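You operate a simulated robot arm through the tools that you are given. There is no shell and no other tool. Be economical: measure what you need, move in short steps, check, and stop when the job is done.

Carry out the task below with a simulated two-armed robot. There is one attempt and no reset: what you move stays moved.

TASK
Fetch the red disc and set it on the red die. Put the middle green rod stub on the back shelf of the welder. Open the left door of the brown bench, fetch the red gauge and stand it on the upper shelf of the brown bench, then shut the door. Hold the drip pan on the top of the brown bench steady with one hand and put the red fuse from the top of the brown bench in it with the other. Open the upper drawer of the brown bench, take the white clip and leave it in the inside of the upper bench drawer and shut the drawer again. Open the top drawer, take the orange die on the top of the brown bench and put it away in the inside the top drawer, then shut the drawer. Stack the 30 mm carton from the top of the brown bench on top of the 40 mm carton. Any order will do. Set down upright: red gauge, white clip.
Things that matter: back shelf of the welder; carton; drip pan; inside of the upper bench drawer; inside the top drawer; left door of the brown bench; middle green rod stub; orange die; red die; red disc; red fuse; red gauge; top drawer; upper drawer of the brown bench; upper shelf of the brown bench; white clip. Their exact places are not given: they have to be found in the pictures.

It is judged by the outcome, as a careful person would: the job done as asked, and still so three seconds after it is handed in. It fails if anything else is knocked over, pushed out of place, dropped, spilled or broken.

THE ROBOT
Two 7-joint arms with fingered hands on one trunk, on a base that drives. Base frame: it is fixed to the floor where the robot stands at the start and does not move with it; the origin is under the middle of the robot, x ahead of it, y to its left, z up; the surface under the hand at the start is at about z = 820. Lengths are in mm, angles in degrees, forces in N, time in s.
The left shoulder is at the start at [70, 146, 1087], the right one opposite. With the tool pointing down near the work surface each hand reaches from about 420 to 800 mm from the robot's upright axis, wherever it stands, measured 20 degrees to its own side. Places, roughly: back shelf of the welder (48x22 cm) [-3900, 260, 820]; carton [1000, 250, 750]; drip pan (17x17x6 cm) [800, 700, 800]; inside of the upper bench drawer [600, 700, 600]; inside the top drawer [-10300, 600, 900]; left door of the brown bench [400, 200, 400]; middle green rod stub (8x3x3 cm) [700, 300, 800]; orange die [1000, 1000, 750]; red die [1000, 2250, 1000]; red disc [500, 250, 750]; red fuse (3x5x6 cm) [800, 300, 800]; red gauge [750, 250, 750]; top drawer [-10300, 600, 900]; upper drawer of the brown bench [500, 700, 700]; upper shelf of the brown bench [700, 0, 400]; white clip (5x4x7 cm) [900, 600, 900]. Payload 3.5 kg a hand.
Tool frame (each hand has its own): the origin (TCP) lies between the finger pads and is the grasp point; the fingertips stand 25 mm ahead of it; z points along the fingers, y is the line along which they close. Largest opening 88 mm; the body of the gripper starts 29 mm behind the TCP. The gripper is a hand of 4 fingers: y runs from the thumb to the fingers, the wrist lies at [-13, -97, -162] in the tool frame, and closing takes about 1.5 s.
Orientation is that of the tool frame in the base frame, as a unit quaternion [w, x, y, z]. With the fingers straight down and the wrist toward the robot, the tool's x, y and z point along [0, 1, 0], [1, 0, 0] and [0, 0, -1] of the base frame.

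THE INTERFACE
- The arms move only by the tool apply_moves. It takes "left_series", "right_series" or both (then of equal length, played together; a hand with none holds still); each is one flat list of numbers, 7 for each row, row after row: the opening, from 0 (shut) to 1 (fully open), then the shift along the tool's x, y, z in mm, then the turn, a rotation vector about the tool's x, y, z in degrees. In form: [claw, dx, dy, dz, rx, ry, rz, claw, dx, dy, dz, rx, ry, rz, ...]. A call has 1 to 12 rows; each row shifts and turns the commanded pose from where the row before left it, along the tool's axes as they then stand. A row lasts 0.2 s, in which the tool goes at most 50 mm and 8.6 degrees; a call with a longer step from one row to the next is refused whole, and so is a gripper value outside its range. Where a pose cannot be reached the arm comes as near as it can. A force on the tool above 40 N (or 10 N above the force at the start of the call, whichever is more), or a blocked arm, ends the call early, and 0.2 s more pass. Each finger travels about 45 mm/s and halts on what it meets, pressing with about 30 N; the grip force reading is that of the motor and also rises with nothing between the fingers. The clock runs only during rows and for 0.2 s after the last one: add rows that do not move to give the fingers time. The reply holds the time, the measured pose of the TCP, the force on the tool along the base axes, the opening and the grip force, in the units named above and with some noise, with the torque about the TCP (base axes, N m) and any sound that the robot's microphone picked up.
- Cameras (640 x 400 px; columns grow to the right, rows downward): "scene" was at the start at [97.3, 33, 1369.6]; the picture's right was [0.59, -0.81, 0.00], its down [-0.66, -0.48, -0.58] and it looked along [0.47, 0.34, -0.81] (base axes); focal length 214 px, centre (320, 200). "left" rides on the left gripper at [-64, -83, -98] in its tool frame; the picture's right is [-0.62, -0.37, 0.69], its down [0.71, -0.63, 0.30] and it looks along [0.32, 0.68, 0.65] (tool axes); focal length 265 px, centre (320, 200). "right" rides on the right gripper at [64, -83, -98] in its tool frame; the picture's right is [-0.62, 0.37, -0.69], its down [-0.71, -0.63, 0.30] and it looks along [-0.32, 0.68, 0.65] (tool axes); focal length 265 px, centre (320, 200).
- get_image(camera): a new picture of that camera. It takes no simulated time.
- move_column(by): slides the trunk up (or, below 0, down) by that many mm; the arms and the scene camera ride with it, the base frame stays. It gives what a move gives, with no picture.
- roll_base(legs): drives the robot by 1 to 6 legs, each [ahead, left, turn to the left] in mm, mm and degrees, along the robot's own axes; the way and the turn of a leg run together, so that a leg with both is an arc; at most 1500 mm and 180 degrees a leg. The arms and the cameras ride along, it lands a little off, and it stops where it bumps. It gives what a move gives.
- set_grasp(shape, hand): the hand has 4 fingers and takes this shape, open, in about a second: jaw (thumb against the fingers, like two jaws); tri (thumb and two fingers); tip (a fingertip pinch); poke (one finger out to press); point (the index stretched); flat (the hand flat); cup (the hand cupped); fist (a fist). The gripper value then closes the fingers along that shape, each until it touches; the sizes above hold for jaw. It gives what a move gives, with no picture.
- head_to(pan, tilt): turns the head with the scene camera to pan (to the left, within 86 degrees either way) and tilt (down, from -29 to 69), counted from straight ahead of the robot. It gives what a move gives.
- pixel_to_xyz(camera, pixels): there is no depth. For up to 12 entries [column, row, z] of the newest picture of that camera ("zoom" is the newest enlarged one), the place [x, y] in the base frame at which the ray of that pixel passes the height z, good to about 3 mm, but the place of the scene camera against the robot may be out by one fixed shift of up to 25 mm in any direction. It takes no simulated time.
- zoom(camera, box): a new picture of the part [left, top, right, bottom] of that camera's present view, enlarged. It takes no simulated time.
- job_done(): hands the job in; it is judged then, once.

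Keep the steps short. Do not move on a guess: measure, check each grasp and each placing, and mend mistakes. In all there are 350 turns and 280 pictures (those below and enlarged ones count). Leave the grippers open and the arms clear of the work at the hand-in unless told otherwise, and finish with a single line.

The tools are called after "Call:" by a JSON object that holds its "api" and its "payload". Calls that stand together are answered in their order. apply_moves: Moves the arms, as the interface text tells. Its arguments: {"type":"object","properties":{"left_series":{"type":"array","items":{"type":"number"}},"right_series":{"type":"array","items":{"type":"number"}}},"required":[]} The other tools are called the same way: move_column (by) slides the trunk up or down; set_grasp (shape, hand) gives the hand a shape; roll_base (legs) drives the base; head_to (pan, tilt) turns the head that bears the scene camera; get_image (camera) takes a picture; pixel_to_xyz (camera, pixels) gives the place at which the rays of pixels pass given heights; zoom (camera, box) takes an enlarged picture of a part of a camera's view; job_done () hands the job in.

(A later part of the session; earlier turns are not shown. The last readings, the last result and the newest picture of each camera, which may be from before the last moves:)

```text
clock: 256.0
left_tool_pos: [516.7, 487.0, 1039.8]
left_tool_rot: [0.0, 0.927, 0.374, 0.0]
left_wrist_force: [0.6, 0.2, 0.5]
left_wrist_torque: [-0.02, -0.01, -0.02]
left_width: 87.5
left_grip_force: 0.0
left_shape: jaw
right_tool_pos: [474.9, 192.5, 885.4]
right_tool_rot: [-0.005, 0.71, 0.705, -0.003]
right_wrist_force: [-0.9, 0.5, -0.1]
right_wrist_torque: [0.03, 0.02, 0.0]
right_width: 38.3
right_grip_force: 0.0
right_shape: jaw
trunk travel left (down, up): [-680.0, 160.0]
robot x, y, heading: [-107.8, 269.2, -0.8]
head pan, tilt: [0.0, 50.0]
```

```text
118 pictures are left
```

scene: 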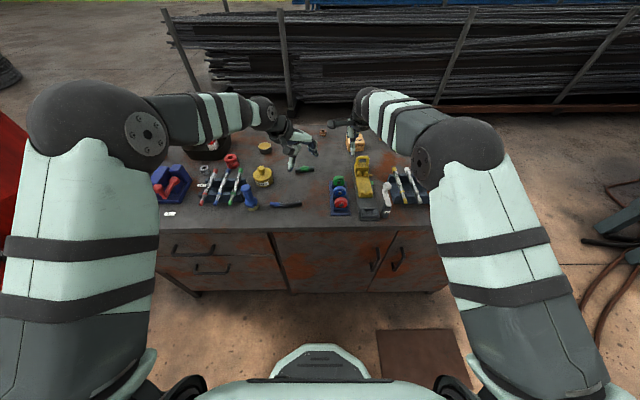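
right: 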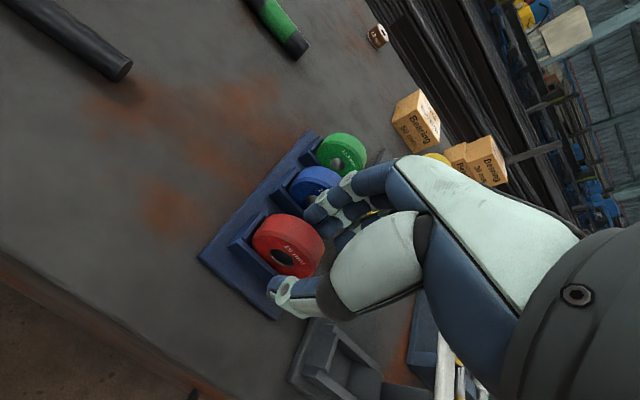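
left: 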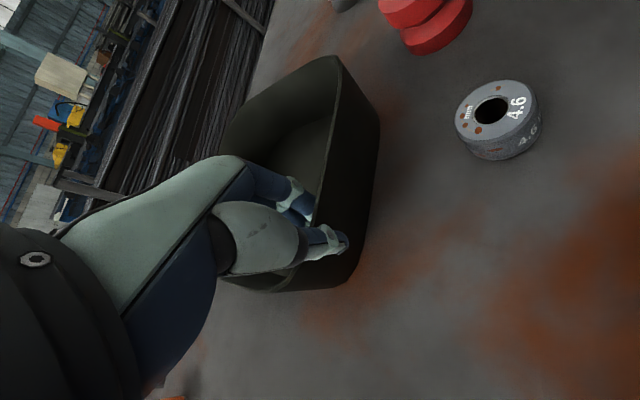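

Call:
{"api": "apply_moves", "payload": {"right_series": [0.43, 0, 0, 4, 0, 0, 0, 0.2, 0, 0, 0, 0, 0, 0, 0.1, 0, 0, 0, 0, 0, 0, 0, 0, 0, 0, 0, 0, 0, 0, 0, 0, 0, 0, 0, 0, 0, 0, 0, 0, 0, 0, 0]}}

Call:
{"api": "get_image", "payload": {"camera": "right"}}

```text
clock: 257.4
left_tool_pos: [517.4, 486.6, 1038.6]
left_tool_rot: [0.0, 0.927, 0.374, -0.001]
left_wrist_force: [0.3, 0.4, -0.6]
left_wrist_torque: [0.02, -0.04, 0.01]
left_width: 87.7
left_grip_force: 0.2
left_shape: jaw
right_tool_pos: [476.0, 192.5, 882.3]
right_tool_rot: [-0.005, 0.709, 0.705, -0.003]
right_wrist_force: [0.3, -1.7, -0.4]
right_wrist_torque: [-0.05, 0.02, 0.03]
right_width: 13.2
right_grip_force: 30.6
right_shape: jaw
trunk travel left (down, up): [-680.0, 160.0]
robot x, y, heading: [-105.2, 272.5, -0.8]
head pan, tilt: [0.0, 50.0]
```

```text
117 pictures are left
```

right: 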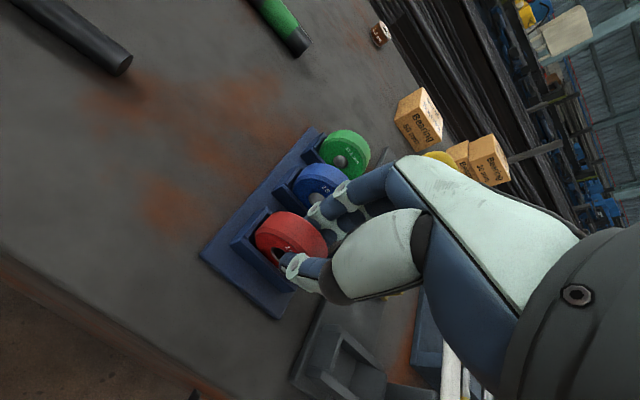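

Gripped. Lift gently straight up.

Call:
{"api": "apply_moves", "payload": {"right_series": [0, 0, 0, -15, 0, 0, 0, 0, 0, 0, -25, 0, 0, 0, 0, 0, 0, -40, 0, 0, 0, 0, 0, 0, -40, 0, 0, 0]}}

Call:
{"api": "get_image", "payload": {"camera": "right"}}

Call:
{"api": "zoom", "payload": {"camera": "scene", "box": [270, 120, 420, 230]}}

```text
clock: 258.4
left_tool_pos: [516.6, 484.8, 1038.0]
left_tool_rot: [0.0, 0.927, 0.374, 0.001]
left_wrist_force: [0.5, 0.3, 0.4]
left_wrist_torque: [-0.01, 0.02, 0.02]
left_width: 87.7
left_grip_force: 0.1
left_shape: jaw
right_tool_pos: [472.6, 193.1, 1001.7]
right_tool_rot: [-0.005, 0.709, 0.705, -0.003]
right_wrist_force: [-1.0, -0.3, -1.0]
right_wrist_torque: [-0.03, -0.01, 0.01]
right_width: 13.4
right_grip_force: 29.9
right_shape: jaw
trunk travel left (down, up): [-680.0, 160.0]
robot x, y, heading: [-107.1, 273.4, -0.7]
head pan, tilt: [0.0, 50.0]
```

```text
116 pictures are left
```

right: 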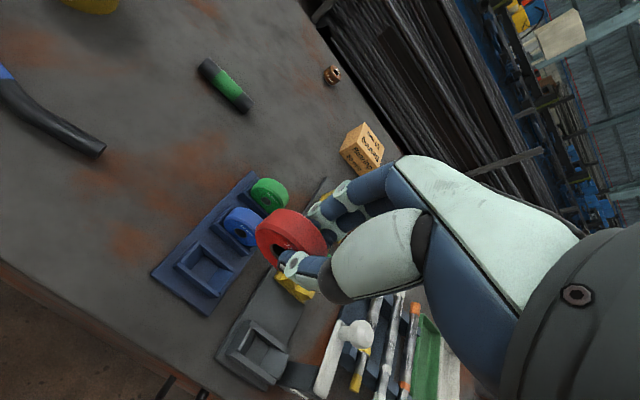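

```text
3.64 times, centred on (345, 175) of scene
```

zoom: 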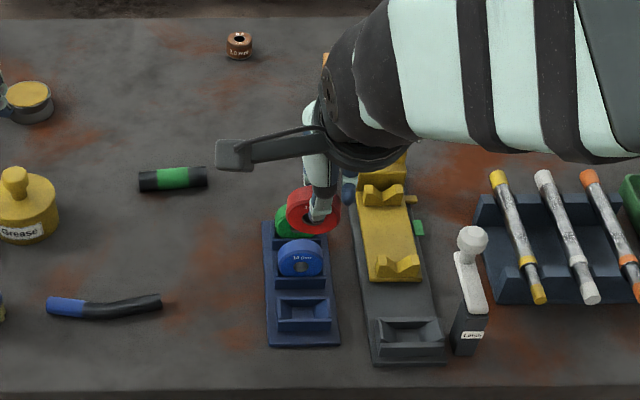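

Ring lifted cleanly. I carry it over free bench space at (560,285), and pitch the hand 50° forward.

Call:
{"api": "apply_moves", "payload": {"right_series": [0, 31, 29, 0, 0, 0, 0, 0, 31, 29, 0, 0, 0, 0, 0, 30, 29, 0, 0, 0, 0, 0, 0, 0, 0, -8.3, 0, 0, 0, 0, 0, 0, -8.3, 0, 0, 0, 0, 0, 0, -8.3, 0, 0, 0, 0, 0, 0, -8.3, 0, 0, 0, 0, 0, 0, -8.3, 0, 0, 0, 0, 0, 0, -8.3, 0, 0, 0, 0, -35, 29, 0, 0, 0, 0, 0, -35, 29, 0, 0, 0]}}

Call:
{"api": "get_image", "payload": {"camera": "right"}}

Call:
{"api": "zoom", "payload": {"camera": "scene", "box": [230, 100, 430, 230]}}

```text
clock: 260.8
left_tool_pos: [518.4, 485.0, 1037.8]
left_tool_rot: [0.001, 0.927, 0.374, -0.001]
left_wrist_force: [0.6, -0.8, 0.0]
left_wrist_torque: [-0.01, -0.02, -0.01]
left_width: 87.8
left_grip_force: 0.1
left_shape: jaw
right_tool_pos: [563.9, 281.5, 910.6]
right_tool_rot: [0.294, 0.646, 0.64, 0.294]
right_wrist_force: [-0.3, 0.7, -2.5]
right_wrist_torque: [-0.02, 0.02, 0.01]
right_width: 13.3
right_grip_force: 29.6
right_shape: jaw
trunk travel left (down, up): [-680.0, 160.0]
robot x, y, heading: [-103.7, 274.0, -0.8]
head pan, tilt: [0.0, 50.0]
```

```text
114 pictures are left
```

right: 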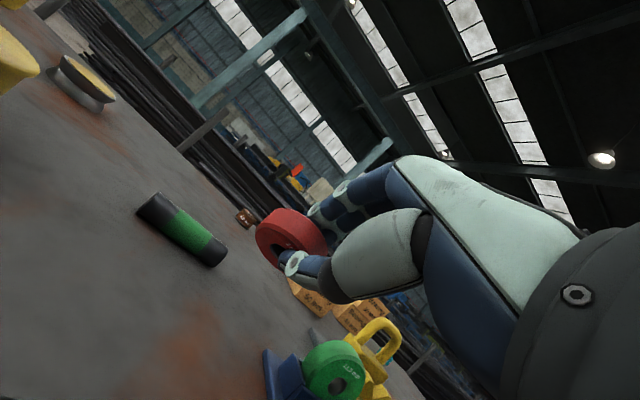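

```text
3.08 times, centred on (330, 165) of scene
```

zoom: 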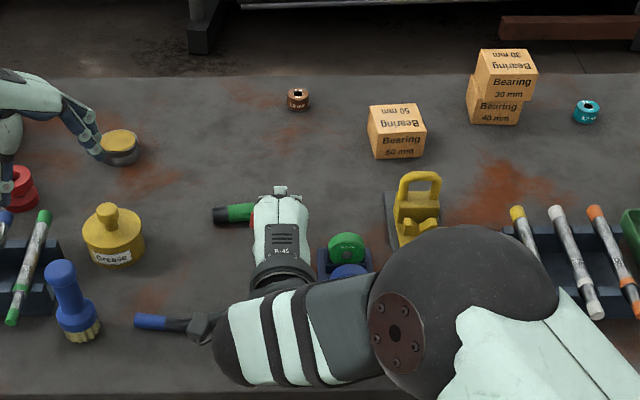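

I shift 13 mm right to stay clear of the pen, and lower until the ring's far edge touches.

Call:
{"api": "apply_moves", "payload": {"right_series": [0, -13, -14, 12, 0, 0, 0, 0, 0, -14, 12, 0, 0, 0, 0, 0, -4, 3, 0, 0, 0, 0, 0, 0, 0, 0, 0, 0]}}

Call:
{"api": "apply_moves", "payload": {"right_series": [0, 0, -2.3, 1.9, 0, 0, 0, 0, 0, -2.3, 1.9, 0, 0, 0, 0, 0, 0, 0, 0, 0, 0]}}

Call:
{"api": "apply_moves", "payload": {"right_series": [0, 0, -1.6, 1.3, 0, 0, 0, 0, 0, -1.6, 1.3, 0, 0, 0, 0, 0, 0, 0, 0, 0, 0]}}

Call:
{"api": "get_image", "payload": {"camera": "right"}}

```text
clock: 261.8
left_tool_pos: [518.1, 486.0, 1037.9]
left_tool_rot: [0.0, 0.928, 0.374, 0.0]
left_wrist_force: [1.2, 0.9, 0.1]
left_wrist_torque: [-0.02, 0.01, -0.02]
left_width: 87.7
left_grip_force: 0.1
left_shape: jaw
right_tool_pos: [561.0, 269.3, 867.7]
right_tool_rot: [0.294, 0.646, 0.64, 0.295]
right_wrist_force: [0.1, -0.5, -2.3]
right_wrist_torque: [0.0, 0.03, 0.02]
right_width: 13.5
right_grip_force: 29.5
right_shape: jaw
trunk travel left (down, up): [-680.0, 160.0]
robot x, y, heading: [-102.4, 273.9, -1.1]
head pan, tilt: [0.0, 50.0]
```

```text
clock: 262.6
left_tool_pos: [516.7, 487.0, 1037.6]
left_tool_rot: [0.001, 0.927, 0.374, 0.001]
left_wrist_force: [-0.2, 0.7, 0.9]
left_wrist_torque: [0.03, 0.0, -0.02]
left_width: 87.7
left_grip_force: 0.1
left_shape: jaw
right_tool_pos: [560.5, 271.0, 862.3]
right_tool_rot: [0.293, 0.646, 0.641, 0.295]
right_wrist_force: [0.6, -0.5, -1.4]
right_wrist_torque: [-0.02, 0.03, -0.03]
right_width: 13.3
right_grip_force: 30.0
right_shape: jaw
trunk travel left (down, up): [-680.0, 160.0]
robot x, y, heading: [-102.7, 274.9, -1.1]
head pan, tilt: [0.0, 50.0]
```

```text
clock: 263.4
left_tool_pos: [516.9, 485.0, 1037.9]
left_tool_rot: [0.0, 0.928, 0.373, 0.0]
left_wrist_force: [0.0, 0.0, 0.7]
left_wrist_torque: [0.02, -0.01, 0.0]
left_width: 87.4
left_grip_force: 0.1
left_shape: jaw
right_tool_pos: [562.1, 271.0, 856.4]
right_tool_rot: [0.294, 0.646, 0.64, 0.294]
right_wrist_force: [0.4, 0.3, -2.3]
right_wrist_torque: [-0.01, 0.02, 0.03]
right_width: 13.5
right_grip_force: 30.0
right_shape: jaw
trunk travel left (down, up): [-680.0, 160.0]
robot x, y, heading: [-104.0, 274.8, -1.0]
head pan, tilt: [0.0, 50.0]
```

```text
112 pictures are left
```

right: 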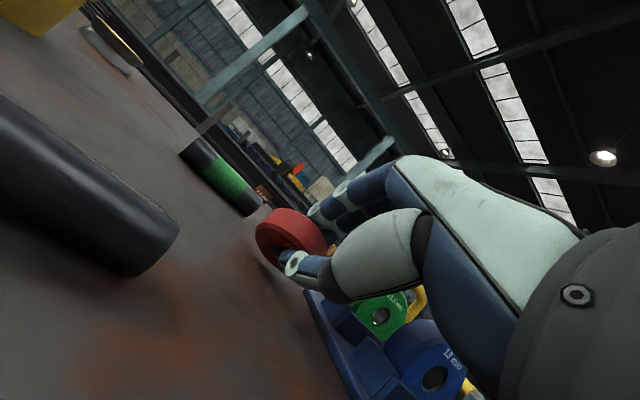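

Call:
{"api": "apply_moves", "payload": {"right_series": [0, 0, -1.6, 1.3, 0, 0, 0, 0, 0, -1.6, 1.3, 0, 0, 0, 0, 0, 0, 0, 0, 0, 0]}}

Call:
{"api": "apply_moves", "payload": {"right_series": [0, 0, -1.6, 1.3, 0, 0, 0, 0, 0, 0, 0, 0, 0, 0]}}

Call:
{"api": "zoom", "payload": {"camera": "right", "box": [180, 160, 380, 320]}}

```text
clock: 264.2
left_tool_pos: [516.0, 486.5, 1039.8]
left_tool_rot: [0.0, 0.927, 0.374, 0.0]
left_wrist_force: [-0.3, 1.2, 1.1]
left_wrist_torque: [-0.01, -0.01, -0.02]
left_width: 87.7
left_grip_force: 0.1
left_shape: jaw
right_tool_pos: [559.8, 269.8, 855.3]
right_tool_rot: [0.294, 0.646, 0.64, 0.295]
right_wrist_force: [-0.5, 0.5, 2.8]
right_wrist_torque: [-0.01, -0.1, -0.01]
right_width: 13.2
right_grip_force: 29.8
right_shape: jaw
trunk travel left (down, up): [-680.0, 160.0]
robot x, y, heading: [-104.0, 271.5, -0.9]
head pan, tilt: [0.0, 50.0]
```

```text
clock: 264.8
left_tool_pos: [516.6, 486.3, 1040.1]
left_tool_rot: [0.001, 0.928, 0.373, 0.0]
left_wrist_force: [-0.1, -0.1, 0.0]
left_wrist_torque: [-0.01, 0.01, 0.01]
left_width: 87.7
left_grip_force: 0.1
left_shape: jaw
right_tool_pos: [558.9, 270.7, 853.0]
right_tool_rot: [0.294, 0.645, 0.64, 0.295]
right_wrist_force: [-1.8, -0.2, 6.6]
right_wrist_torque: [-0.01, -0.23, -0.01]
right_width: 13.8
right_grip_force: 30.3
right_shape: jaw
trunk travel left (down, up): [-680.0, 160.0]
robot x, y, heading: [-107.0, 277.3, -1.1]
head pan, tilt: [0.0, 50.0]
```

```text
2.50 times, centred on (280, 240) of right
```

zoom: 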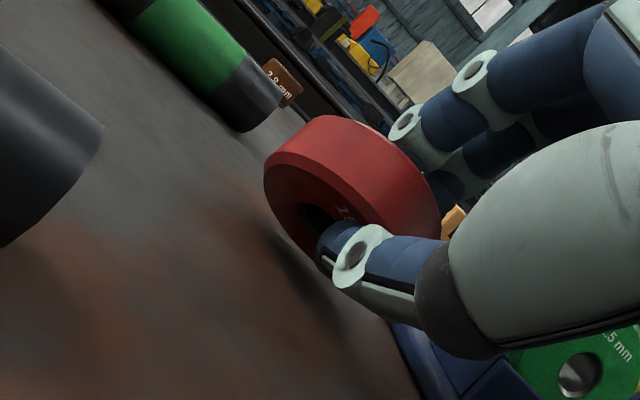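

Contact. I open slightly and look.

Call:
{"api": "apply_moves", "payload": {"right_series": [0.2, 0, 0, 0, 0, 0, 0, 0.25, 0, 0, 0, 0, 0, 0, 0.3, 0, 0, 0, 0, 0, 0, 0.3, 0, 0, 0, 0, 0, 0]}}

Call:
{"api": "zoom", "payload": {"camera": "right", "box": [180, 160, 380, 320]}}

```text
clock: 265.8
left_tool_pos: [517.5, 487.2, 1038.1]
left_tool_rot: [0.002, 0.927, 0.374, -0.001]
left_wrist_force: [-0.2, -0.1, -0.3]
left_wrist_torque: [0.01, 0.03, 0.03]
left_width: 87.5
left_grip_force: 0.0
left_shape: jaw
right_tool_pos: [560.4, 269.5, 851.6]
right_tool_rot: [0.293, 0.645, 0.641, 0.295]
right_wrist_force: [0.5, 0.3, 0.4]
right_wrist_torque: [0.01, -0.05, 0.02]
right_width: 25.8
right_grip_force: 0.0
right_shape: jaw
trunk travel left (down, up): [-680.0, 160.0]
robot x, y, heading: [-104.8, 268.9, -0.7]
head pan, tilt: [0.0, 50.0]
```

```text
2.50 times, centred on (280, 240) of right
```

zoom: 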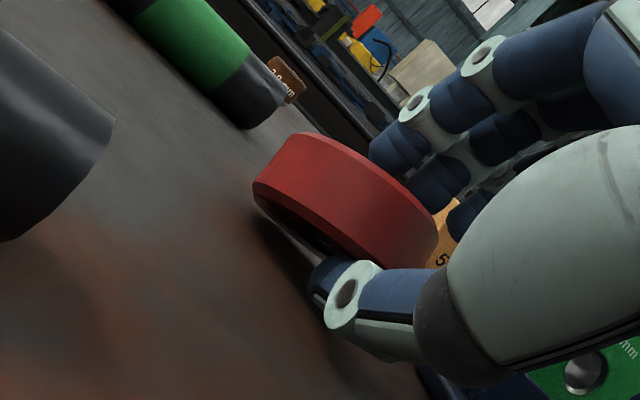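

The ring leans on the thumb. I draw the hand straight back (-x) so it settles flat.

Call:
{"api": "apply_moves", "payload": {"right_series": [0.3, 0, -5, -6, 0, 0, 0, 0.3, 0, -6.4, -7.7, 0, 0, 0, 0.3, 0, -6.4, -7.7, 0, 0, 0, 0.3, 0, -6.4, -7.7, 0, 0, 0, 0.3, 0, -9, -11, 0, 0, 0, 0.3, 0, 0, 0, 0, 0, 0]}}

Call:
{"api": "zoom", "payload": {"camera": "right", "box": [180, 120, 380, 280]}}

```text
clock: 267.2
left_tool_pos: [517.2, 486.1, 1037.5]
left_tool_rot: [0.0, 0.928, 0.374, 0.0]
left_wrist_force: [-0.6, 0.2, -0.2]
left_wrist_torque: [0.02, 0.0, 0.01]
left_width: 87.9
left_grip_force: 0.1
left_shape: jaw
right_tool_pos: [508.0, 270.5, 853.8]
right_tool_rot: [0.294, 0.646, 0.641, 0.294]
right_wrist_force: [0.0, -0.7, 0.1]
right_wrist_torque: [0.0, -0.03, 0.03]
right_width: 25.9
right_grip_force: 0.0
right_shape: jaw
trunk travel left (down, up): [-680.0, 160.0]
robot x, y, heading: [-101.5, 272.3, -0.8]
head pan, tilt: [0.0, 50.0]
```

```text
2.50 times, centred on (280, 200) of right
```

zoom: 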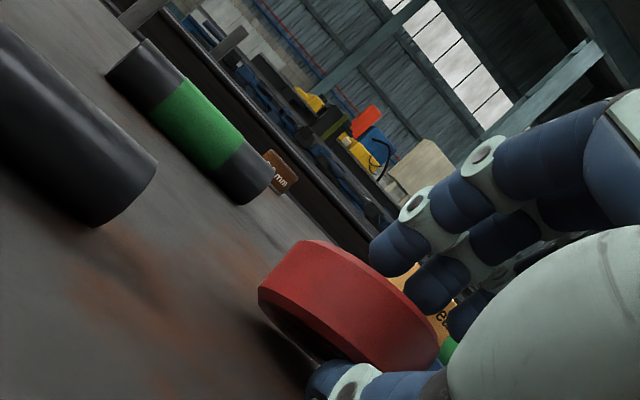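

The ring got dragged along (thumb tip catching its hole). I raise ~12 mm while opening wider, then look.

Call:
{"api": "apply_moves", "payload": {"right_series": [0.4, 0, 4.6, -3.8, 0, 0, 0, 0.5, 0, 4.6, -3.8, 0, 0, 0, 0.65, 0, 3, -2, 0, 0, 0, 0.65, 0, 0, 0, 0, 0, 0, 0.65, 0, 0, 0, 0, 0, 0]}}

Call:
{"api": "zoom", "payload": {"camera": "right", "box": [180, 120, 380, 280]}}

```text
clock: 268.4
left_tool_pos: [516.7, 485.5, 1039.1]
left_tool_rot: [0.001, 0.928, 0.374, 0.0]
left_wrist_force: [0.2, 0.3, -1.3]
left_wrist_torque: [0.03, 0.01, -0.02]
left_width: 87.6
left_grip_force: 0.0
left_shape: jaw
right_tool_pos: [508.7, 270.4, 868.3]
right_tool_rot: [0.294, 0.646, 0.64, 0.294]
right_wrist_force: [0.5, -0.1, -1.1]
right_wrist_torque: [0.02, -0.03, -0.03]
right_width: 57.3
right_grip_force: 0.2
right_shape: jaw
trunk travel left (down, up): [-680.0, 160.0]
robot x, y, heading: [-106.6, 274.1, -0.6]
head pan, tilt: [0.0, 50.0]
```

```text
2.50 times, centred on (280, 200) of right
```

zoom: 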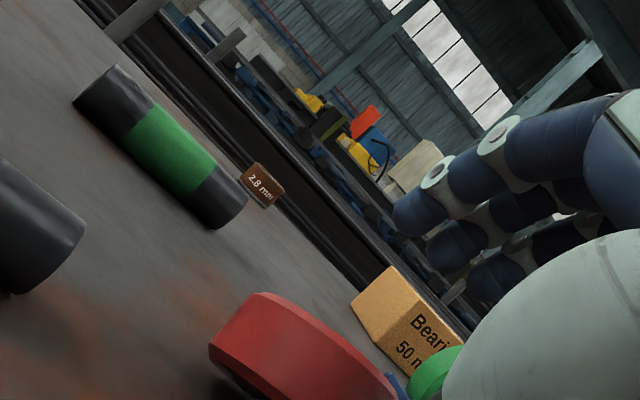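

Call:
{"api": "apply_moves", "payload": {"right_series": [0.65, 0, -4, -10, 0, 0, 0, 0.65, 0, -8, -14, 0, 0, 0, 0.65, 0, -12, -20, 0, 0, 0, 0.65, 0, -10, -25, 0, 0, 0, 0.65, 0, 0, -25, 0, 0, 0]}}

Call:
{"api": "get_image", "payload": {"camera": "right"}}

Call:
{"api": "zoom", "payload": {"camera": "scene", "box": [230, 120, 410, 230]}}

```text
clock: 269.6
left_tool_pos: [516.7, 486.3, 1037.7]
left_tool_rot: [0.001, 0.927, 0.374, 0.0]
left_wrist_force: [0.8, 0.2, 0.4]
left_wrist_torque: [0.01, -0.03, 0.03]
left_width: 87.6
left_grip_force: 0.1
left_shape: jaw
right_tool_pos: [414.7, 270.4, 904.9]
right_tool_rot: [0.294, 0.646, 0.64, 0.294]
right_wrist_force: [-0.5, 0.3, -0.5]
right_wrist_torque: [0.0, -0.01, 0.0]
right_width: 57.2
right_grip_force: 0.0
right_shape: jaw
trunk travel left (down, up): [-680.0, 160.0]
robot x, y, heading: [-102.1, 272.7, -0.9]
head pan, tilt: [0.0, 50.0]
```

```text
107 pictures are left
```

right: 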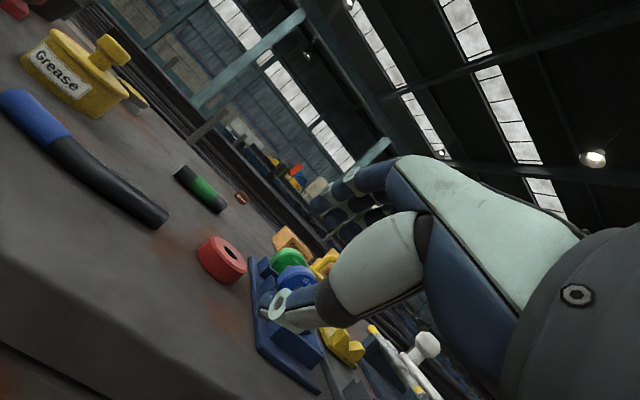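

```text
3.56 times, centred on (320, 175) of scene
```

zoom: 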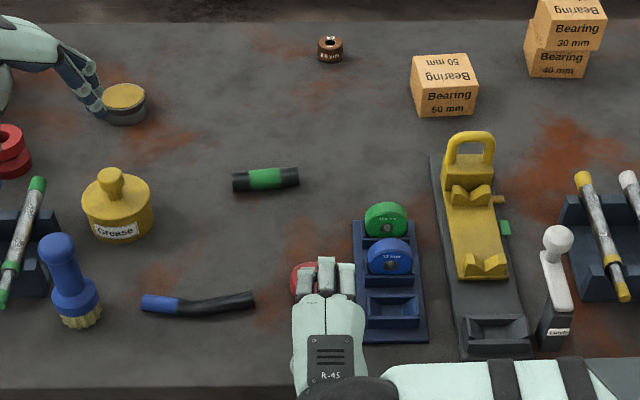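

The ring now lies flat. I raise the hand, turn it down again and measure the ring.

Call:
{"api": "apply_moves", "payload": {"right_series": [1, 0, 38, -31, 0, 0, 0, 1, 0, 38, -31, 0, 0, 0, 1, 0, 0, 0, 8.3, 0, 0, 1, 0, 0, 0, 8.3, 0, 0, 1, 0, 0, 0, 8.3, 0, 0, 1, 0, 0, 0, 8.3, 0, 0, 1, 0, 0, 0, 8.3, 0, 0, 1, 0, 0, 0, 8.3, 0, 0, 1, 0, 45, 0, 0, 0, 0, 1, 0, 45, 0, 0, 0, 0, 1, 0, 0, 0, 0, 0, 0]}}

Call:
{"api": "get_image", "payload": {"camera": "right"}}

```text
clock: 272.0
left_tool_pos: [516.5, 485.5, 1039.0]
left_tool_rot: [0.0, 0.928, 0.373, 0.001]
left_wrist_force: [0.1, -0.1, 0.0]
left_wrist_torque: [0.0, 0.0, -0.02]
left_width: 87.6
left_grip_force: 0.1
left_shape: jaw
right_tool_pos: [507.0, 270.7, 1003.5]
right_tool_rot: [-0.006, 0.709, 0.705, -0.002]
right_wrist_force: [0.2, -0.6, 0.4]
right_wrist_torque: [0.01, 0.0, 0.0]
right_width: 87.9
right_grip_force: 0.1
right_shape: jaw
trunk travel left (down, up): [-680.0, 160.0]
robot x, y, heading: [-106.4, 274.2, -0.9]
head pan, tilt: [0.0, 50.0]
```

```text
105 pictures are left
```

right: 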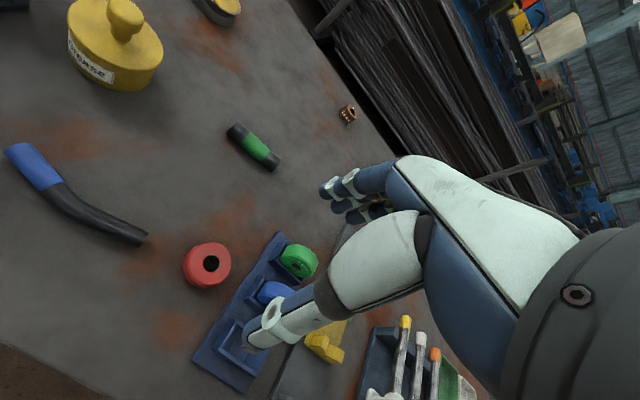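

Call:
{"api": "pixel_to_xyz", "payload": {"camera": "right", "pixels": [[211, 262, 840], [183, 266, 838], [232, 258, 838], [207, 242, 838], [205, 288, 822], [145, 238, 835]]}}

```text
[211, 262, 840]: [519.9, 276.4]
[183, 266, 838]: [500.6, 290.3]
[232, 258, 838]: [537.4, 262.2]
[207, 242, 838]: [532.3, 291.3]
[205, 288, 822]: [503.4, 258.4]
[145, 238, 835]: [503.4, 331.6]
```

Ring centre (520,276). Descend over it and grip from above across its diameter.

Call:
{"api": "apply_moves", "payload": {"right_series": [1, 5, 13, 40, 0, 0, 0, 0.85, 0, 0, 45, 0, 0, 0, 0.85, 0, 0, 45, 0, 0, 0, 0.85, 0, 0, 12, 0, 0, 0, 0.85, 0, 0, 0, 0, 0, 0]}}

Call:
{"api": "get_image", "payload": {"camera": "right"}}

```text
clock: 273.2
left_tool_pos: [517.2, 486.1, 1038.3]
left_tool_rot: [0.0, 0.927, 0.374, 0.001]
left_wrist_force: [-0.2, -0.5, -1.5]
left_wrist_torque: [-0.02, -0.03, 0.01]
left_width: 87.5
left_grip_force: 0.0
left_shape: jaw
right_tool_pos: [517.6, 276.0, 859.0]
right_tool_rot: [-0.004, 0.709, 0.705, -0.002]
right_wrist_force: [0.2, -0.5, 0.6]
right_wrist_torque: [-0.02, 0.01, 0.01]
right_width: 75.3
right_grip_force: 0.0
right_shape: jaw
trunk travel left (down, up): [-680.0, 160.0]
robot x, y, heading: [-107.2, 274.3, -0.6]
head pan, tilt: [0.0, 50.0]
```

```text
104 pictures are left
```

right: 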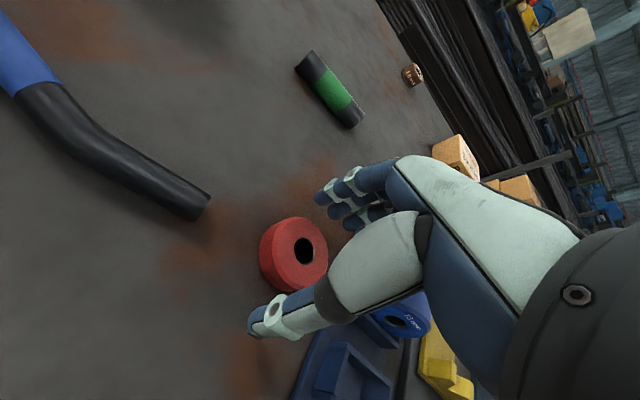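

Call:
{"api": "apply_moves", "payload": {"right_series": [0.8, 0, 2, 4, 0, 0, 0, 0.5, 0, 0, 0, 0, 0, 0, 0.3, 0, 0, 0, 0, 0, 0, 0.2, 0, 0, 0, 0, 0, 0, 0.2, 0, 0, 0, 0, 0, 0, 0.2, 0, 0, 0, 0, 0, 0, 0.2, 0, 0, 0, 0, 0, 0]}}

Call:
{"api": "get_image", "payload": {"camera": "right"}}

```text
clock: 274.8
left_tool_pos: [517.1, 484.3, 1037.5]
left_tool_rot: [0.001, 0.928, 0.374, 0.0]
left_wrist_force: [-0.8, 0.7, 0.2]
left_wrist_torque: [0.01, -0.01, 0.04]
left_width: 87.7
left_grip_force: 0.0
left_shape: jaw
right_tool_pos: [521.0, 275.2, 855.5]
right_tool_rot: [-0.006, 0.709, 0.705, -0.003]
right_wrist_force: [-0.4, 0.0, 0.1]
right_wrist_torque: [0.03, -0.01, 0.03]
right_width: 38.9
right_grip_force: 30.0
right_shape: jaw
trunk travel left (down, up): [-680.0, 160.0]
robot x, y, heading: [-107.9, 270.1, -1.0]
head pan, tilt: [0.0, 50.0]
```

```text
103 pictures are left
```

right: 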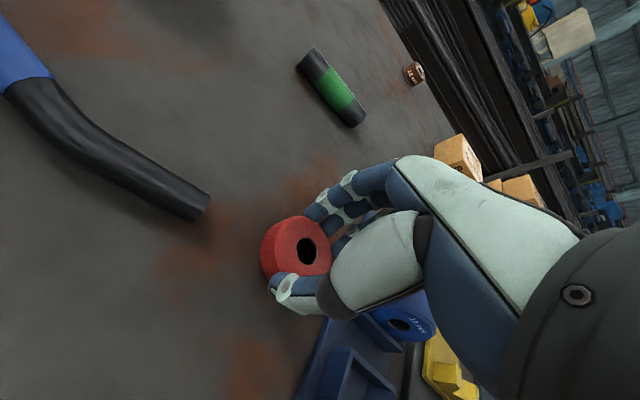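

Gripped. I lift the ring and look left to plan the drive to the barrel.

Call:
{"api": "apply_moves", "payload": {"right_series": [0.2, 0, 0, -20, 0, 0, 0, 0.2, 0, 0, -45, 0, 0, 0, 0.2, 0, 0, -45, 0, 0, 0, 0.2, 0, -20, -40, 0, 0, 0, 0.2, 0, -40, -20, 0, 0, 0]}}

Call:
{"api": "roll_base", "payload": {"legs": [[-100, 0, 0], [0, 700, 0]]}}

Call:
{"api": "head_to", "payload": {"pan": 45, "tilt": 30}}

Call:
{"api": "get_image", "payload": {"camera": "scene"}}

```text
clock: 276.0
left_tool_pos: [517.7, 486.3, 1040.0]
left_tool_rot: [0.001, 0.928, 0.373, 0.001]
left_wrist_force: [0.2, -0.1, 1.0]
left_wrist_torque: [-0.02, -0.01, 0.03]
left_width: 87.8
left_grip_force: 0.1
left_shape: jaw
right_tool_pos: [461.2, 276.4, 1027.7]
right_tool_rot: [-0.005, 0.709, 0.705, -0.002]
right_wrist_force: [0.5, -0.2, -2.5]
right_wrist_torque: [-0.02, 0.01, -0.01]
right_width: 38.6
right_grip_force: 29.7
right_shape: jaw
trunk travel left (down, up): [-680.0, 160.0]
robot x, y, heading: [-103.4, 273.9, -1.0]
head pan, tilt: [0.0, 50.0]
```

```text
clock: 280.6
left_tool_pos: [423.3, 1186.3, 1039.9]
left_tool_rot: [0.0, 0.927, 0.376, 0.0]
left_wrist_force: [-0.1, 0.2, -1.7]
left_wrist_torque: [-0.05, -0.03, 0.01]
left_width: 87.7
left_grip_force: 0.0
left_shape: jaw
right_tool_pos: [369.5, 978.1, 1026.2]
right_tool_rot: [-0.005, 0.709, 0.706, -0.003]
right_wrist_force: [1.0, -0.1, -2.2]
right_wrist_torque: [0.01, 0.01, -0.02]
right_width: 38.2
right_grip_force: 30.1
right_shape: jaw
trunk travel left (down, up): [-680.0, 160.0]
robot x, y, heading: [-197.5, 973.0, -0.6]
head pan, tilt: [0.0, 50.0]
```

```text
clock: 281.7
left_tool_pos: [423.2, 1187.0, 1038.6]
left_tool_rot: [0.001, 0.927, 0.376, 0.001]
left_wrist_force: [0.1, 0.5, 0.3]
left_wrist_torque: [0.0, 0.01, -0.02]
left_width: 87.7
left_grip_force: 0.0
left_shape: jaw
right_tool_pos: [368.3, 977.8, 1024.9]
right_tool_rot: [-0.006, 0.708, 0.706, -0.004]
right_wrist_force: [-0.5, -0.5, -1.8]
right_wrist_torque: [0.01, 0.03, -0.01]
right_width: 38.4
right_grip_force: 30.0
right_shape: jaw
trunk travel left (down, up): [-680.0, 160.0]
robot x, y, heading: [-196.1, 968.0, -0.6]
head pan, tilt: [45.0, 30.0]
```

```text
102 pictures are left
```

scene: 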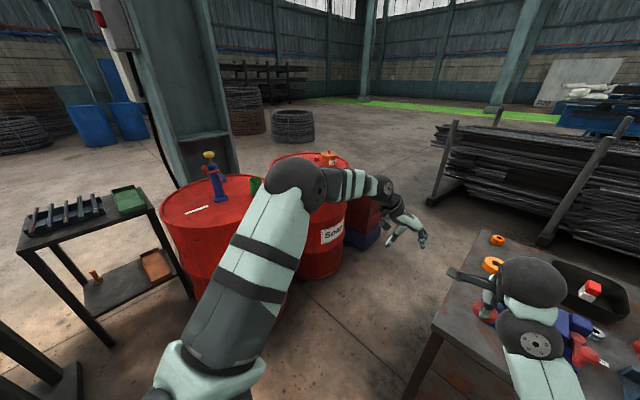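

Call:
{"api": "pixel_to_xyz", "payload": {"camera": "scene", "pixels": [[318, 280, 0], [345, 258, 0], [360, 250, 0], [380, 238, 0], [432, 325, 820], [483, 232, 820], [248, 300, 0], [500, 240, 840]]}}

Call:
{"api": "zoom", "payload": {"camera": "scene", "box": [300, 140, 500, 300]}}

```text
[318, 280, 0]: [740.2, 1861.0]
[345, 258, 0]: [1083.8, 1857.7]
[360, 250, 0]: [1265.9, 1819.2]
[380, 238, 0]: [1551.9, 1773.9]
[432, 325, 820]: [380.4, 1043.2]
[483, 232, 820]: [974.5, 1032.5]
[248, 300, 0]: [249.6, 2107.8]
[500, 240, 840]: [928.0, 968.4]
```

```text
2.50 times, centred on (400, 220) of scene
```

zoom: 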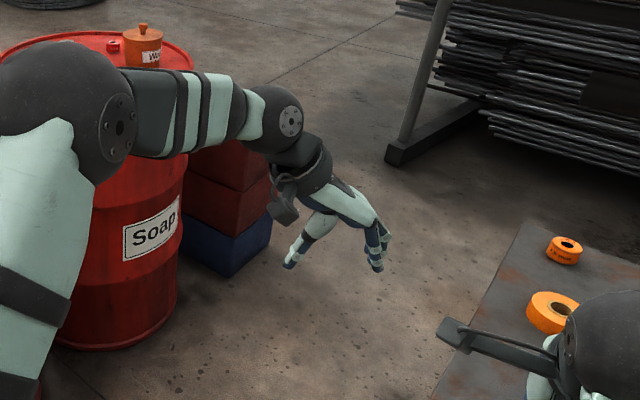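

Call:
{"api": "head_to", "payload": {"pan": 86, "tilt": 40}}

Call:
{"api": "get_image", "payload": {"camera": "scene"}}

```text
clock: 282.8
left_tool_pos: [422.6, 1186.5, 1038.7]
left_tool_rot: [0.001, 0.927, 0.376, 0.0]
left_wrist_force: [0.5, -0.2, 0.1]
left_wrist_torque: [-0.01, 0.01, -0.01]
left_width: 87.8
left_grip_force: 0.1
left_shape: jaw
right_tool_pos: [369.6, 976.6, 1025.8]
right_tool_rot: [-0.005, 0.708, 0.706, -0.004]
right_wrist_force: [-0.5, 0.5, -1.5]
right_wrist_torque: [0.03, 0.02, 0.01]
right_width: 38.3
right_grip_force: 29.7
right_shape: jaw
trunk travel left (down, up): [-680.0, 160.0]
robot x, y, heading: [-197.9, 968.6, -0.6]
head pan, tilt: [85.9, 40.0]
```

```text
100 pictures are left
```

scene: 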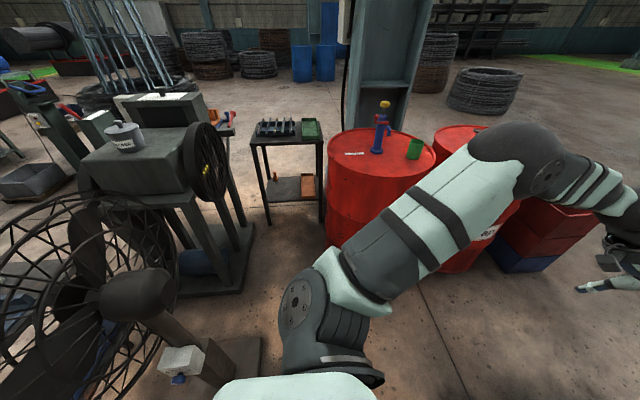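

Call:
{"api": "pixel_to_xyz", "payload": {"camera": "scene", "pixels": [[258, 338, 0], [235, 400, 0], [245, 290, 0], [325, 225, 0], [340, 245, 0], [395, 262, 0], [180, 260, 600], [185, 270, 900]]}}

```text
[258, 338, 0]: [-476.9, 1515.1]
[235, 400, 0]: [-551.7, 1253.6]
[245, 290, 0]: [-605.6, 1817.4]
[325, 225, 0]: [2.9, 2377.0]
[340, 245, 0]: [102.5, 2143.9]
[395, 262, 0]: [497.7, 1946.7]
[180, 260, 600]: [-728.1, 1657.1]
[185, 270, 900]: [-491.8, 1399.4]
```

Fan stand on the left is to be avoided. Path: diagonally to (100,1430), then ahead through the gap to (930,1430). I raise the trunk 120 for clearance first.

Call:
{"api": "move_column", "payload": {"by": 130}}

Call:
{"api": "roll_base", "payload": {"legs": [[297, 461, 0.6], [830, 0, 0]]}}

Call:
{"api": "head_to", "payload": {"pan": 80, "tilt": 45}}

Call:
{"api": "get_image", "payload": {"camera": "scene"}}

```text
clock: 284.4
left_tool_pos: [423.0, 1186.6, 1168.3]
left_tool_rot: [-0.001, 0.926, 0.376, 0.0]
left_wrist_force: [0.6, -0.9, 0.5]
left_wrist_torque: [0.02, 0.0, -0.01]
left_width: 87.6
left_grip_force: 0.0
left_shape: jaw
right_tool_pos: [370.5, 977.7, 1156.0]
right_tool_rot: [-0.004, 0.709, 0.705, -0.003]
right_wrist_force: [0.0, -0.5, -2.3]
right_wrist_torque: [-0.02, -0.02, -0.02]
right_width: 38.6
right_grip_force: 29.8
right_shape: jaw
trunk travel left (down, up): [-810.0, 30.0]
robot x, y, heading: [-198.7, 969.7, -0.7]
head pan, tilt: [85.9, 40.0]
```

```text
clock: 291.6
left_tool_pos: [1558.3, 1647.1, 1169.5]
left_tool_rot: [0.0, 0.925, 0.381, 0.0]
left_wrist_force: [-0.4, 1.4, -0.2]
left_wrist_torque: [0.03, 0.03, 0.0]
left_width: 87.6
left_grip_force: 0.1
left_shape: jaw
right_tool_pos: [1508.1, 1437.6, 1155.7]
right_tool_rot: [-0.005, 0.704, 0.71, -0.003]
right_wrist_force: [0.7, -0.2, -1.4]
right_wrist_torque: [0.03, -0.01, 0.0]
right_width: 38.4
right_grip_force: 29.4
right_shape: jaw
trunk travel left (down, up): [-810.0, 30.0]
robot x, y, heading: [939.6, 1424.6, -0.1]
head pan, tilt: [85.9, 40.0]
```

```text
clock: 292.2
left_tool_pos: [1559.5, 1648.3, 1167.8]
left_tool_rot: [0.002, 0.925, 0.381, 0.0]
left_wrist_force: [-0.1, -0.6, -0.4]
left_wrist_torque: [0.04, 0.01, 0.0]
left_width: 87.8
left_grip_force: 0.0
left_shape: jaw
right_tool_pos: [1508.7, 1438.3, 1156.1]
right_tool_rot: [-0.005, 0.704, 0.711, -0.003]
right_wrist_force: [0.0, 0.0, -2.4]
right_wrist_torque: [0.01, 0.01, -0.01]
right_width: 38.3
right_grip_force: 30.1
right_shape: jaw
trunk travel left (down, up): [-810.0, 30.0]
robot x, y, heading: [940.5, 1424.9, 0.1]
head pan, tilt: [80.0, 45.0]
```

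```text
99 pictures are left
```

scene: 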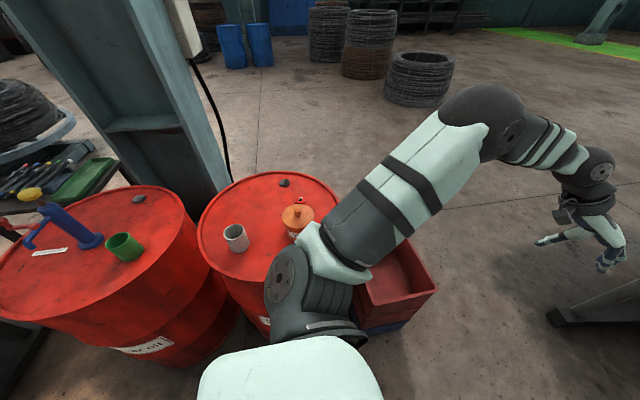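

Call:
{"api": "pixel_to_xyz", "payload": {"camera": "scene", "pixels": [[303, 200, 905], [297, 232, 890], [236, 245, 890], [284, 183, 890], [278, 172, 890], [255, 280, 890], [198, 225, 890], [340, 200, 890]]}}

Call:
{"api": "zoom", "payload": {"camera": "scene", "box": [190, 160, 350, 290]}}

```text
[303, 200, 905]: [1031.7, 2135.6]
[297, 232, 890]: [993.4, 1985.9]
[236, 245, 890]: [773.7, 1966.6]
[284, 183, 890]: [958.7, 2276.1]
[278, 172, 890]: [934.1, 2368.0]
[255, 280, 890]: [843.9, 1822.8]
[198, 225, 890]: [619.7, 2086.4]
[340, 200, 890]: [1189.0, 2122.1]
```

```text
3.08 times, centred on (270, 225) of scene
```

zoom: 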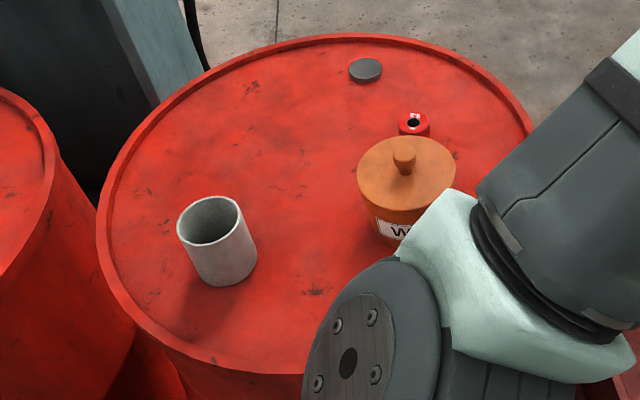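

Die is visible behind the pot at about (1030,2135). I turn the base 90° left.

Call:
{"api": "roll_base", "payload": {"legs": [[0, 0, 90]]}}

Call:
{"api": "head_to", "payload": {"pan": -5, "tilt": 50}}

Call:
{"api": "get_image", "payload": {"camera": "scene"}}

Call:
{"api": "get_image", "payload": {"camera": "right"}}

```text
clock: 296.4
left_tool_pos: [736.9, 2048.7, 1168.3]
left_tool_rot: [0.0, 0.398, 0.917, 0.001]
left_wrist_force: [-0.2, -0.6, -0.1]
left_wrist_torque: [0.02, 0.03, 0.03]
left_width: 87.8
left_grip_force: 0.1
left_shape: jaw
right_tool_pos: [944.8, 1992.9, 1156.5]
right_tool_rot: [-0.002, 0.011, 1.0, -0.006]
right_wrist_force: [-0.4, 0.2, -1.9]
right_wrist_torque: [0.01, 0.01, 0.0]
right_width: 38.3
right_grip_force: 29.7
right_shape: jaw
trunk travel left (down, up): [-810.0, 30.0]
robot x, y, heading: [941.1, 1427.6, 88.1]
head pan, tilt: [80.0, 45.0]
```

```text
clock: 298.0
left_tool_pos: [736.8, 2050.5, 1168.7]
left_tool_rot: [0.0, 0.399, 0.917, 0.0]
left_wrist_force: [-0.1, 0.5, -0.6]
left_wrist_torque: [-0.05, -0.01, 0.01]
left_width: 87.9
left_grip_force: 0.1
left_shape: jaw
right_tool_pos: [943.6, 1992.2, 1155.8]
right_tool_rot: [-0.002, 0.012, 1.0, -0.006]
right_wrist_force: [0.3, -0.3, -2.1]
right_wrist_torque: [-0.01, 0.05, 0.02]
right_width: 38.3
right_grip_force: 30.3
right_shape: jaw
trunk travel left (down, up): [-810.0, 30.0]
robot x, y, heading: [941.8, 1426.9, 88.3]
head pan, tilt: [-5.0, 50.0]
```

```text
97 pictures are left
```

scene: 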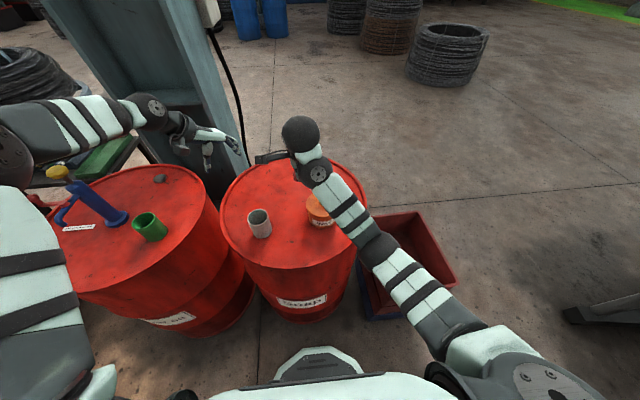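

```text
96 pictures are left
```

right: 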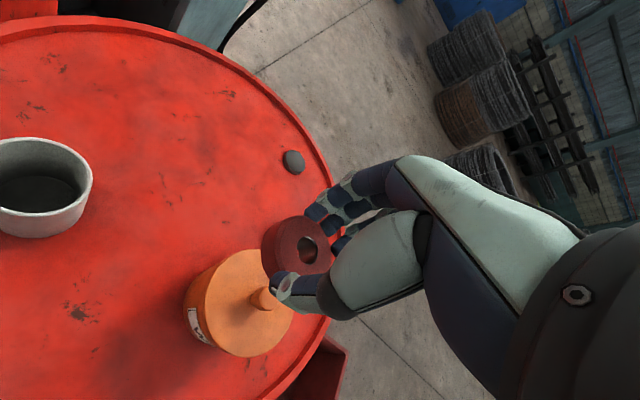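

I rotate the right hand 90° so its wrist is to the right (+x), away from the pot, and move base forward a bit.

Call:
{"api": "apply_moves", "payload": {"right_series": [0.2, 0, 0, 0, 0, 0, -8.2, 0.2, 0, 0, 0, 0, 0, -8.2, 0.2, 0, 0, 0, 0, 0, -8.2, 0.2, 0, 0, 0, 0, 0, -8.2, 0.2, 0, 0, 0, 0, 0, -8.2, 0.2, 0, 0, 0, 0, 0, -8.2, 0.2, 0, 0, 0, 0, 0, -8.2, 0.2, 0, 0, 0, 0, 0, -8.2, 0.2, 0, 0, 0, 0, 0, -8.2, 0.2, 0, 0, 0, 0, 0, -8.2, 0.2, 0, 0, 0, 0, 0, -8]}}

Call:
{"api": "roll_base", "payload": {"legs": [[80, 0, 0]]}}

Call:
{"api": "get_image", "payload": {"camera": "right"}}

```text
clock: 299.2
left_tool_pos: [737.4, 2050.4, 1168.2]
left_tool_rot: [0.001, 0.399, 0.917, 0.001]
left_wrist_force: [0.0, -0.1, -0.2]
left_wrist_torque: [0.0, -0.02, -0.01]
left_width: 87.9
left_grip_force: 0.0
left_shape: jaw
right_tool_pos: [893.0, 1900.1, 1073.9]
right_tool_rot: [0.069, -0.27, 0.96, 0.009]
right_wrist_force: [-0.8, -0.7, -2.5]
right_wrist_torque: [-0.02, 0.0, 0.02]
right_width: 38.1
right_grip_force: 29.8
right_shape: jaw
right hand out of reach, approached as far as the arm can: row 1, 2, 3, 4, 5, 6
trunk travel left (down, up): [-810.0, 30.0]
robot x, y, heading: [940.7, 1424.8, 88.3]
head pan, tilt: [-5.0, 50.0]
stopped in row 6 (right hand): the arm was blocked; the commanded pose is now the measured one
```

```text
clock: 300.3
left_tool_pos: [739.4, 2126.2, 1171.3]
left_tool_rot: [-0.001, 0.399, 0.917, 0.003]
left_wrist_force: [-0.1, -0.9, 0.2]
left_wrist_torque: [0.01, 0.01, 0.01]
left_width: 87.6
left_grip_force: 0.2
left_shape: jaw
right_tool_pos: [893.9, 1975.2, 1076.5]
right_tool_rot: [0.07, -0.271, 0.96, 0.011]
right_wrist_force: [0.3, 0.9, -2.1]
right_wrist_torque: [-0.01, -0.03, 0.01]
right_width: 38.1
right_grip_force: 29.9
right_shape: jaw
trunk travel left (down, up): [-810.0, 30.0]
robot x, y, heading: [941.2, 1505.0, 88.3]
head pan, tilt: [-5.0, 50.0]
```

```text
95 pictures are left
```

right: 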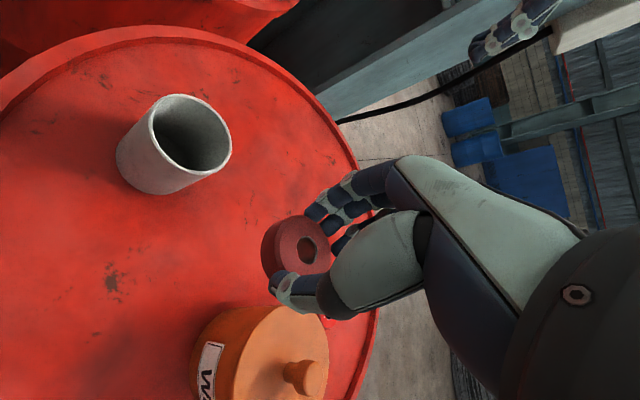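

The yaw was blocked at that close pose; I raise the hand, move it right/forward above the die area first, and then finish the yaw.

Call:
{"api": "apply_moves", "payload": {"right_series": [0.2, -5, 0, -35, 0, 0, 0, 0.2, -5, 0, -35, 0, 0, 0, 0.2, -38, 11, 5, 0, 0, 0, 0.2, -38, 11, 5, 0, 0, 0, 0.2, -38, 11, 5, 0, 0, 0, 0.2, -38, 11, 5, 0, 0, 0, 0.2, -30, 9, 4, 0, 0, 0]}}

Call:
{"api": "apply_moves", "payload": {"right_series": [0.2, 0, 0, 0, -0.63, 0.86, -7.3, 0.2, 0, 0, 0, -0.63, 0.86, -7.3, 0.2, 0, 0, 0, -0.63, 0.86, -7.3, 0.2, 0, 0, 0, -0.63, 0.86, -7.3, 0.2, 0, 0, 0, -0.63, 0.86, -7.3, 0.2, 0, 0, 0, -0.63, 0.86, -7.3, 0.2, 0, 0, 0, -0.63, 0.86, -7.3, 0.2, 0, 0, 0, -0.63, 0.86, -7.3]}}

Call:
{"api": "get_image", "payload": {"camera": "right"}}

```text
clock: 301.9
left_tool_pos: [739.5, 2129.5, 1170.1]
left_tool_rot: [-0.001, 0.399, 0.917, 0.001]
left_wrist_force: [0.0, -0.1, 0.4]
left_wrist_torque: [0.01, 0.01, 0.01]
left_width: 87.8
left_grip_force: 0.0
left_shape: jaw
right_tool_pos: [872.9, 1996.8, 1094.3]
right_tool_rot: [0.072, -0.268, 0.961, 0.011]
right_wrist_force: [0.1, 0.4, -1.7]
right_wrist_torque: [-0.01, 0.01, -0.03]
right_width: 38.1
right_grip_force: 30.0
right_shape: jaw
right hand out of reach, approached as far as the arm can: row 1, 2, 3, 4, 5, 6, 7
trunk travel left (down, up): [-810.0, 30.0]
robot x, y, heading: [939.3, 1507.4, 88.3]
head pan, tilt: [-5.0, 50.0]
```

```text
clock: 302.5
left_tool_pos: [739.6, 2129.5, 1169.1]
left_tool_rot: [0.0, 0.399, 0.917, 0.001]
left_wrist_force: [-0.4, 0.3, 0.2]
left_wrist_torque: [0.02, -0.04, 0.0]
left_width: 87.7
left_grip_force: 0.1
left_shape: jaw
right_tool_pos: [888.8, 1986.5, 1026.8]
right_tool_rot: [0.135, -0.337, 0.932, 0.005]
right_wrist_force: [0.9, 0.9, -0.9]
right_wrist_torque: [0.02, 0.0, 0.0]
right_width: 38.2
right_grip_force: 30.2
right_shape: jaw
right hand out of reach, approached as far as the arm can: row 1, 2, 3
trunk travel left (down, up): [-810.0, 30.0]
robot x, y, heading: [945.4, 1504.7, 88.4]
head pan, tilt: [-5.0, 50.0]
stopped in row 3 (right hand): the arm was blocked; the commanded pose is now the measured one
```

```text
94 pictures are left
```

right: 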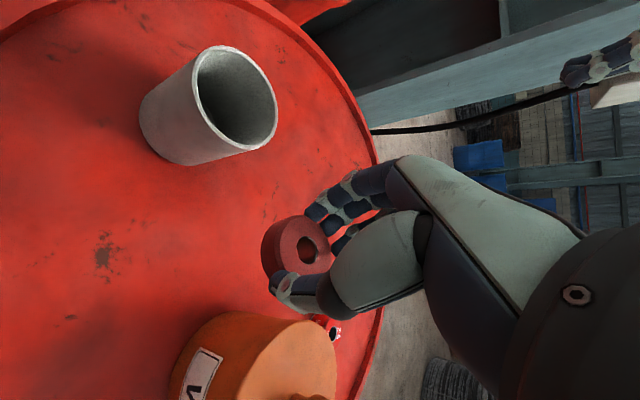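

The arm is being driven into a limit and sinking. I rotate the yaw back and raise.

Call:
{"api": "apply_moves", "payload": {"right_series": [0.2, 0, 0, -20, 0.6, -0.9, 7.3, 0.2, 0, 0, -20, 0.6, -0.9, 7.3, 0.2, 0, 0, -20, 0.6, -0.9, 7.3, 0.2, 0, 0, -20, 0.6, -0.9, 7.3, 0.2, 0, 0, -20, 0, 0, 7.3, 0.2, 0, 0, -20, 0, 0, 7.3]}}

Call:
{"api": "get_image", "payload": {"camera": "right"}}

```text
clock: 303.9
left_tool_pos: [740.5, 2130.6, 1168.2]
left_tool_rot: [-0.001, 0.399, 0.917, 0.0]
left_wrist_force: [0.1, -0.7, 0.5]
left_wrist_torque: [-0.05, 0.04, 0.01]
left_width: 87.6
left_grip_force: 0.2
left_shape: jaw
right_tool_pos: [874.1, 2028.2, 1104.7]
right_tool_rot: [0.157, 0.039, 0.985, 0.052]
right_wrist_force: [0.5, 0.7, -1.4]
right_wrist_torque: [0.0, 0.02, 0.02]
right_width: 38.1
right_grip_force: 29.9
right_shape: jaw
right hand out of reach, approached as far as the arm can: row 4, 5, 6
trunk travel left (down, up): [-810.0, 30.0]
robot x, y, heading: [942.6, 1508.9, 88.2]
head pan, tilt: [-5.0, 50.0]
```

```text
93 pictures are left
```

right: 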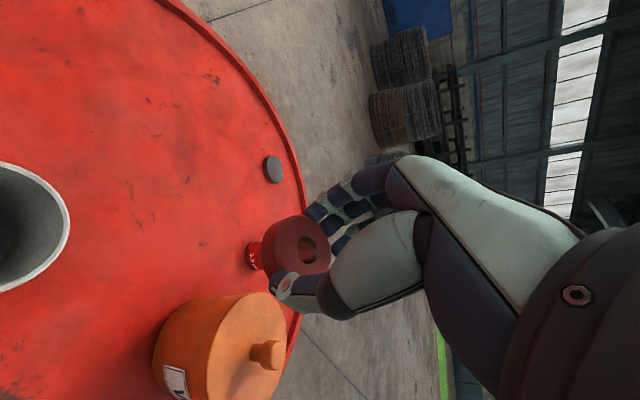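

Call:
{"api": "apply_moves", "payload": {"right_series": [0.2, -41, -4, 5, 0, 0, 0, 0.2, -41, -4, 5, 0, 0, 0, 0.2, -41, -4, 5, 0, 0, 0, 0.2, -41, -4, 5, 0, 0, 0, 0.2, 0, 0, 0, 2, 6, -1.5, 0.2, 0, 0, 0, 2, 6, -1.5, 0.2, 0, 0, 0, 2, 6, -1.5]}}

Call:
{"api": "get_image", "payload": {"camera": "right"}}

```text
clock: 305.5
left_tool_pos: [741.0, 2129.9, 1169.3]
left_tool_rot: [0.0, 0.398, 0.917, 0.0]
left_wrist_force: [-0.2, -0.9, -0.4]
left_wrist_torque: [0.02, -0.01, -0.01]
left_width: 87.7
left_grip_force: 0.1
left_shape: jaw
right_tool_pos: [1039.9, 2025.9, 1087.4]
right_tool_rot: [0.0, -0.002, 1.0, -0.002]
right_wrist_force: [0.2, -0.5, -2.3]
right_wrist_torque: [0.0, 0.0, 0.02]
right_width: 38.5
right_grip_force: 30.2
right_shape: jaw
right hand out of reach, approached as far as the arm can: row 1, 2, 3, 4
trunk travel left (down, up): [-810.0, 30.0]
robot x, y, heading: [944.8, 1503.1, 88.1]
head pan, tilt: [-5.0, 50.0]
```

```text
92 pictures are left
```

right: 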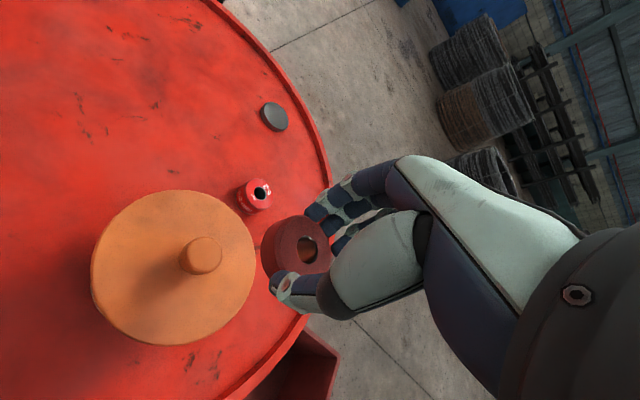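

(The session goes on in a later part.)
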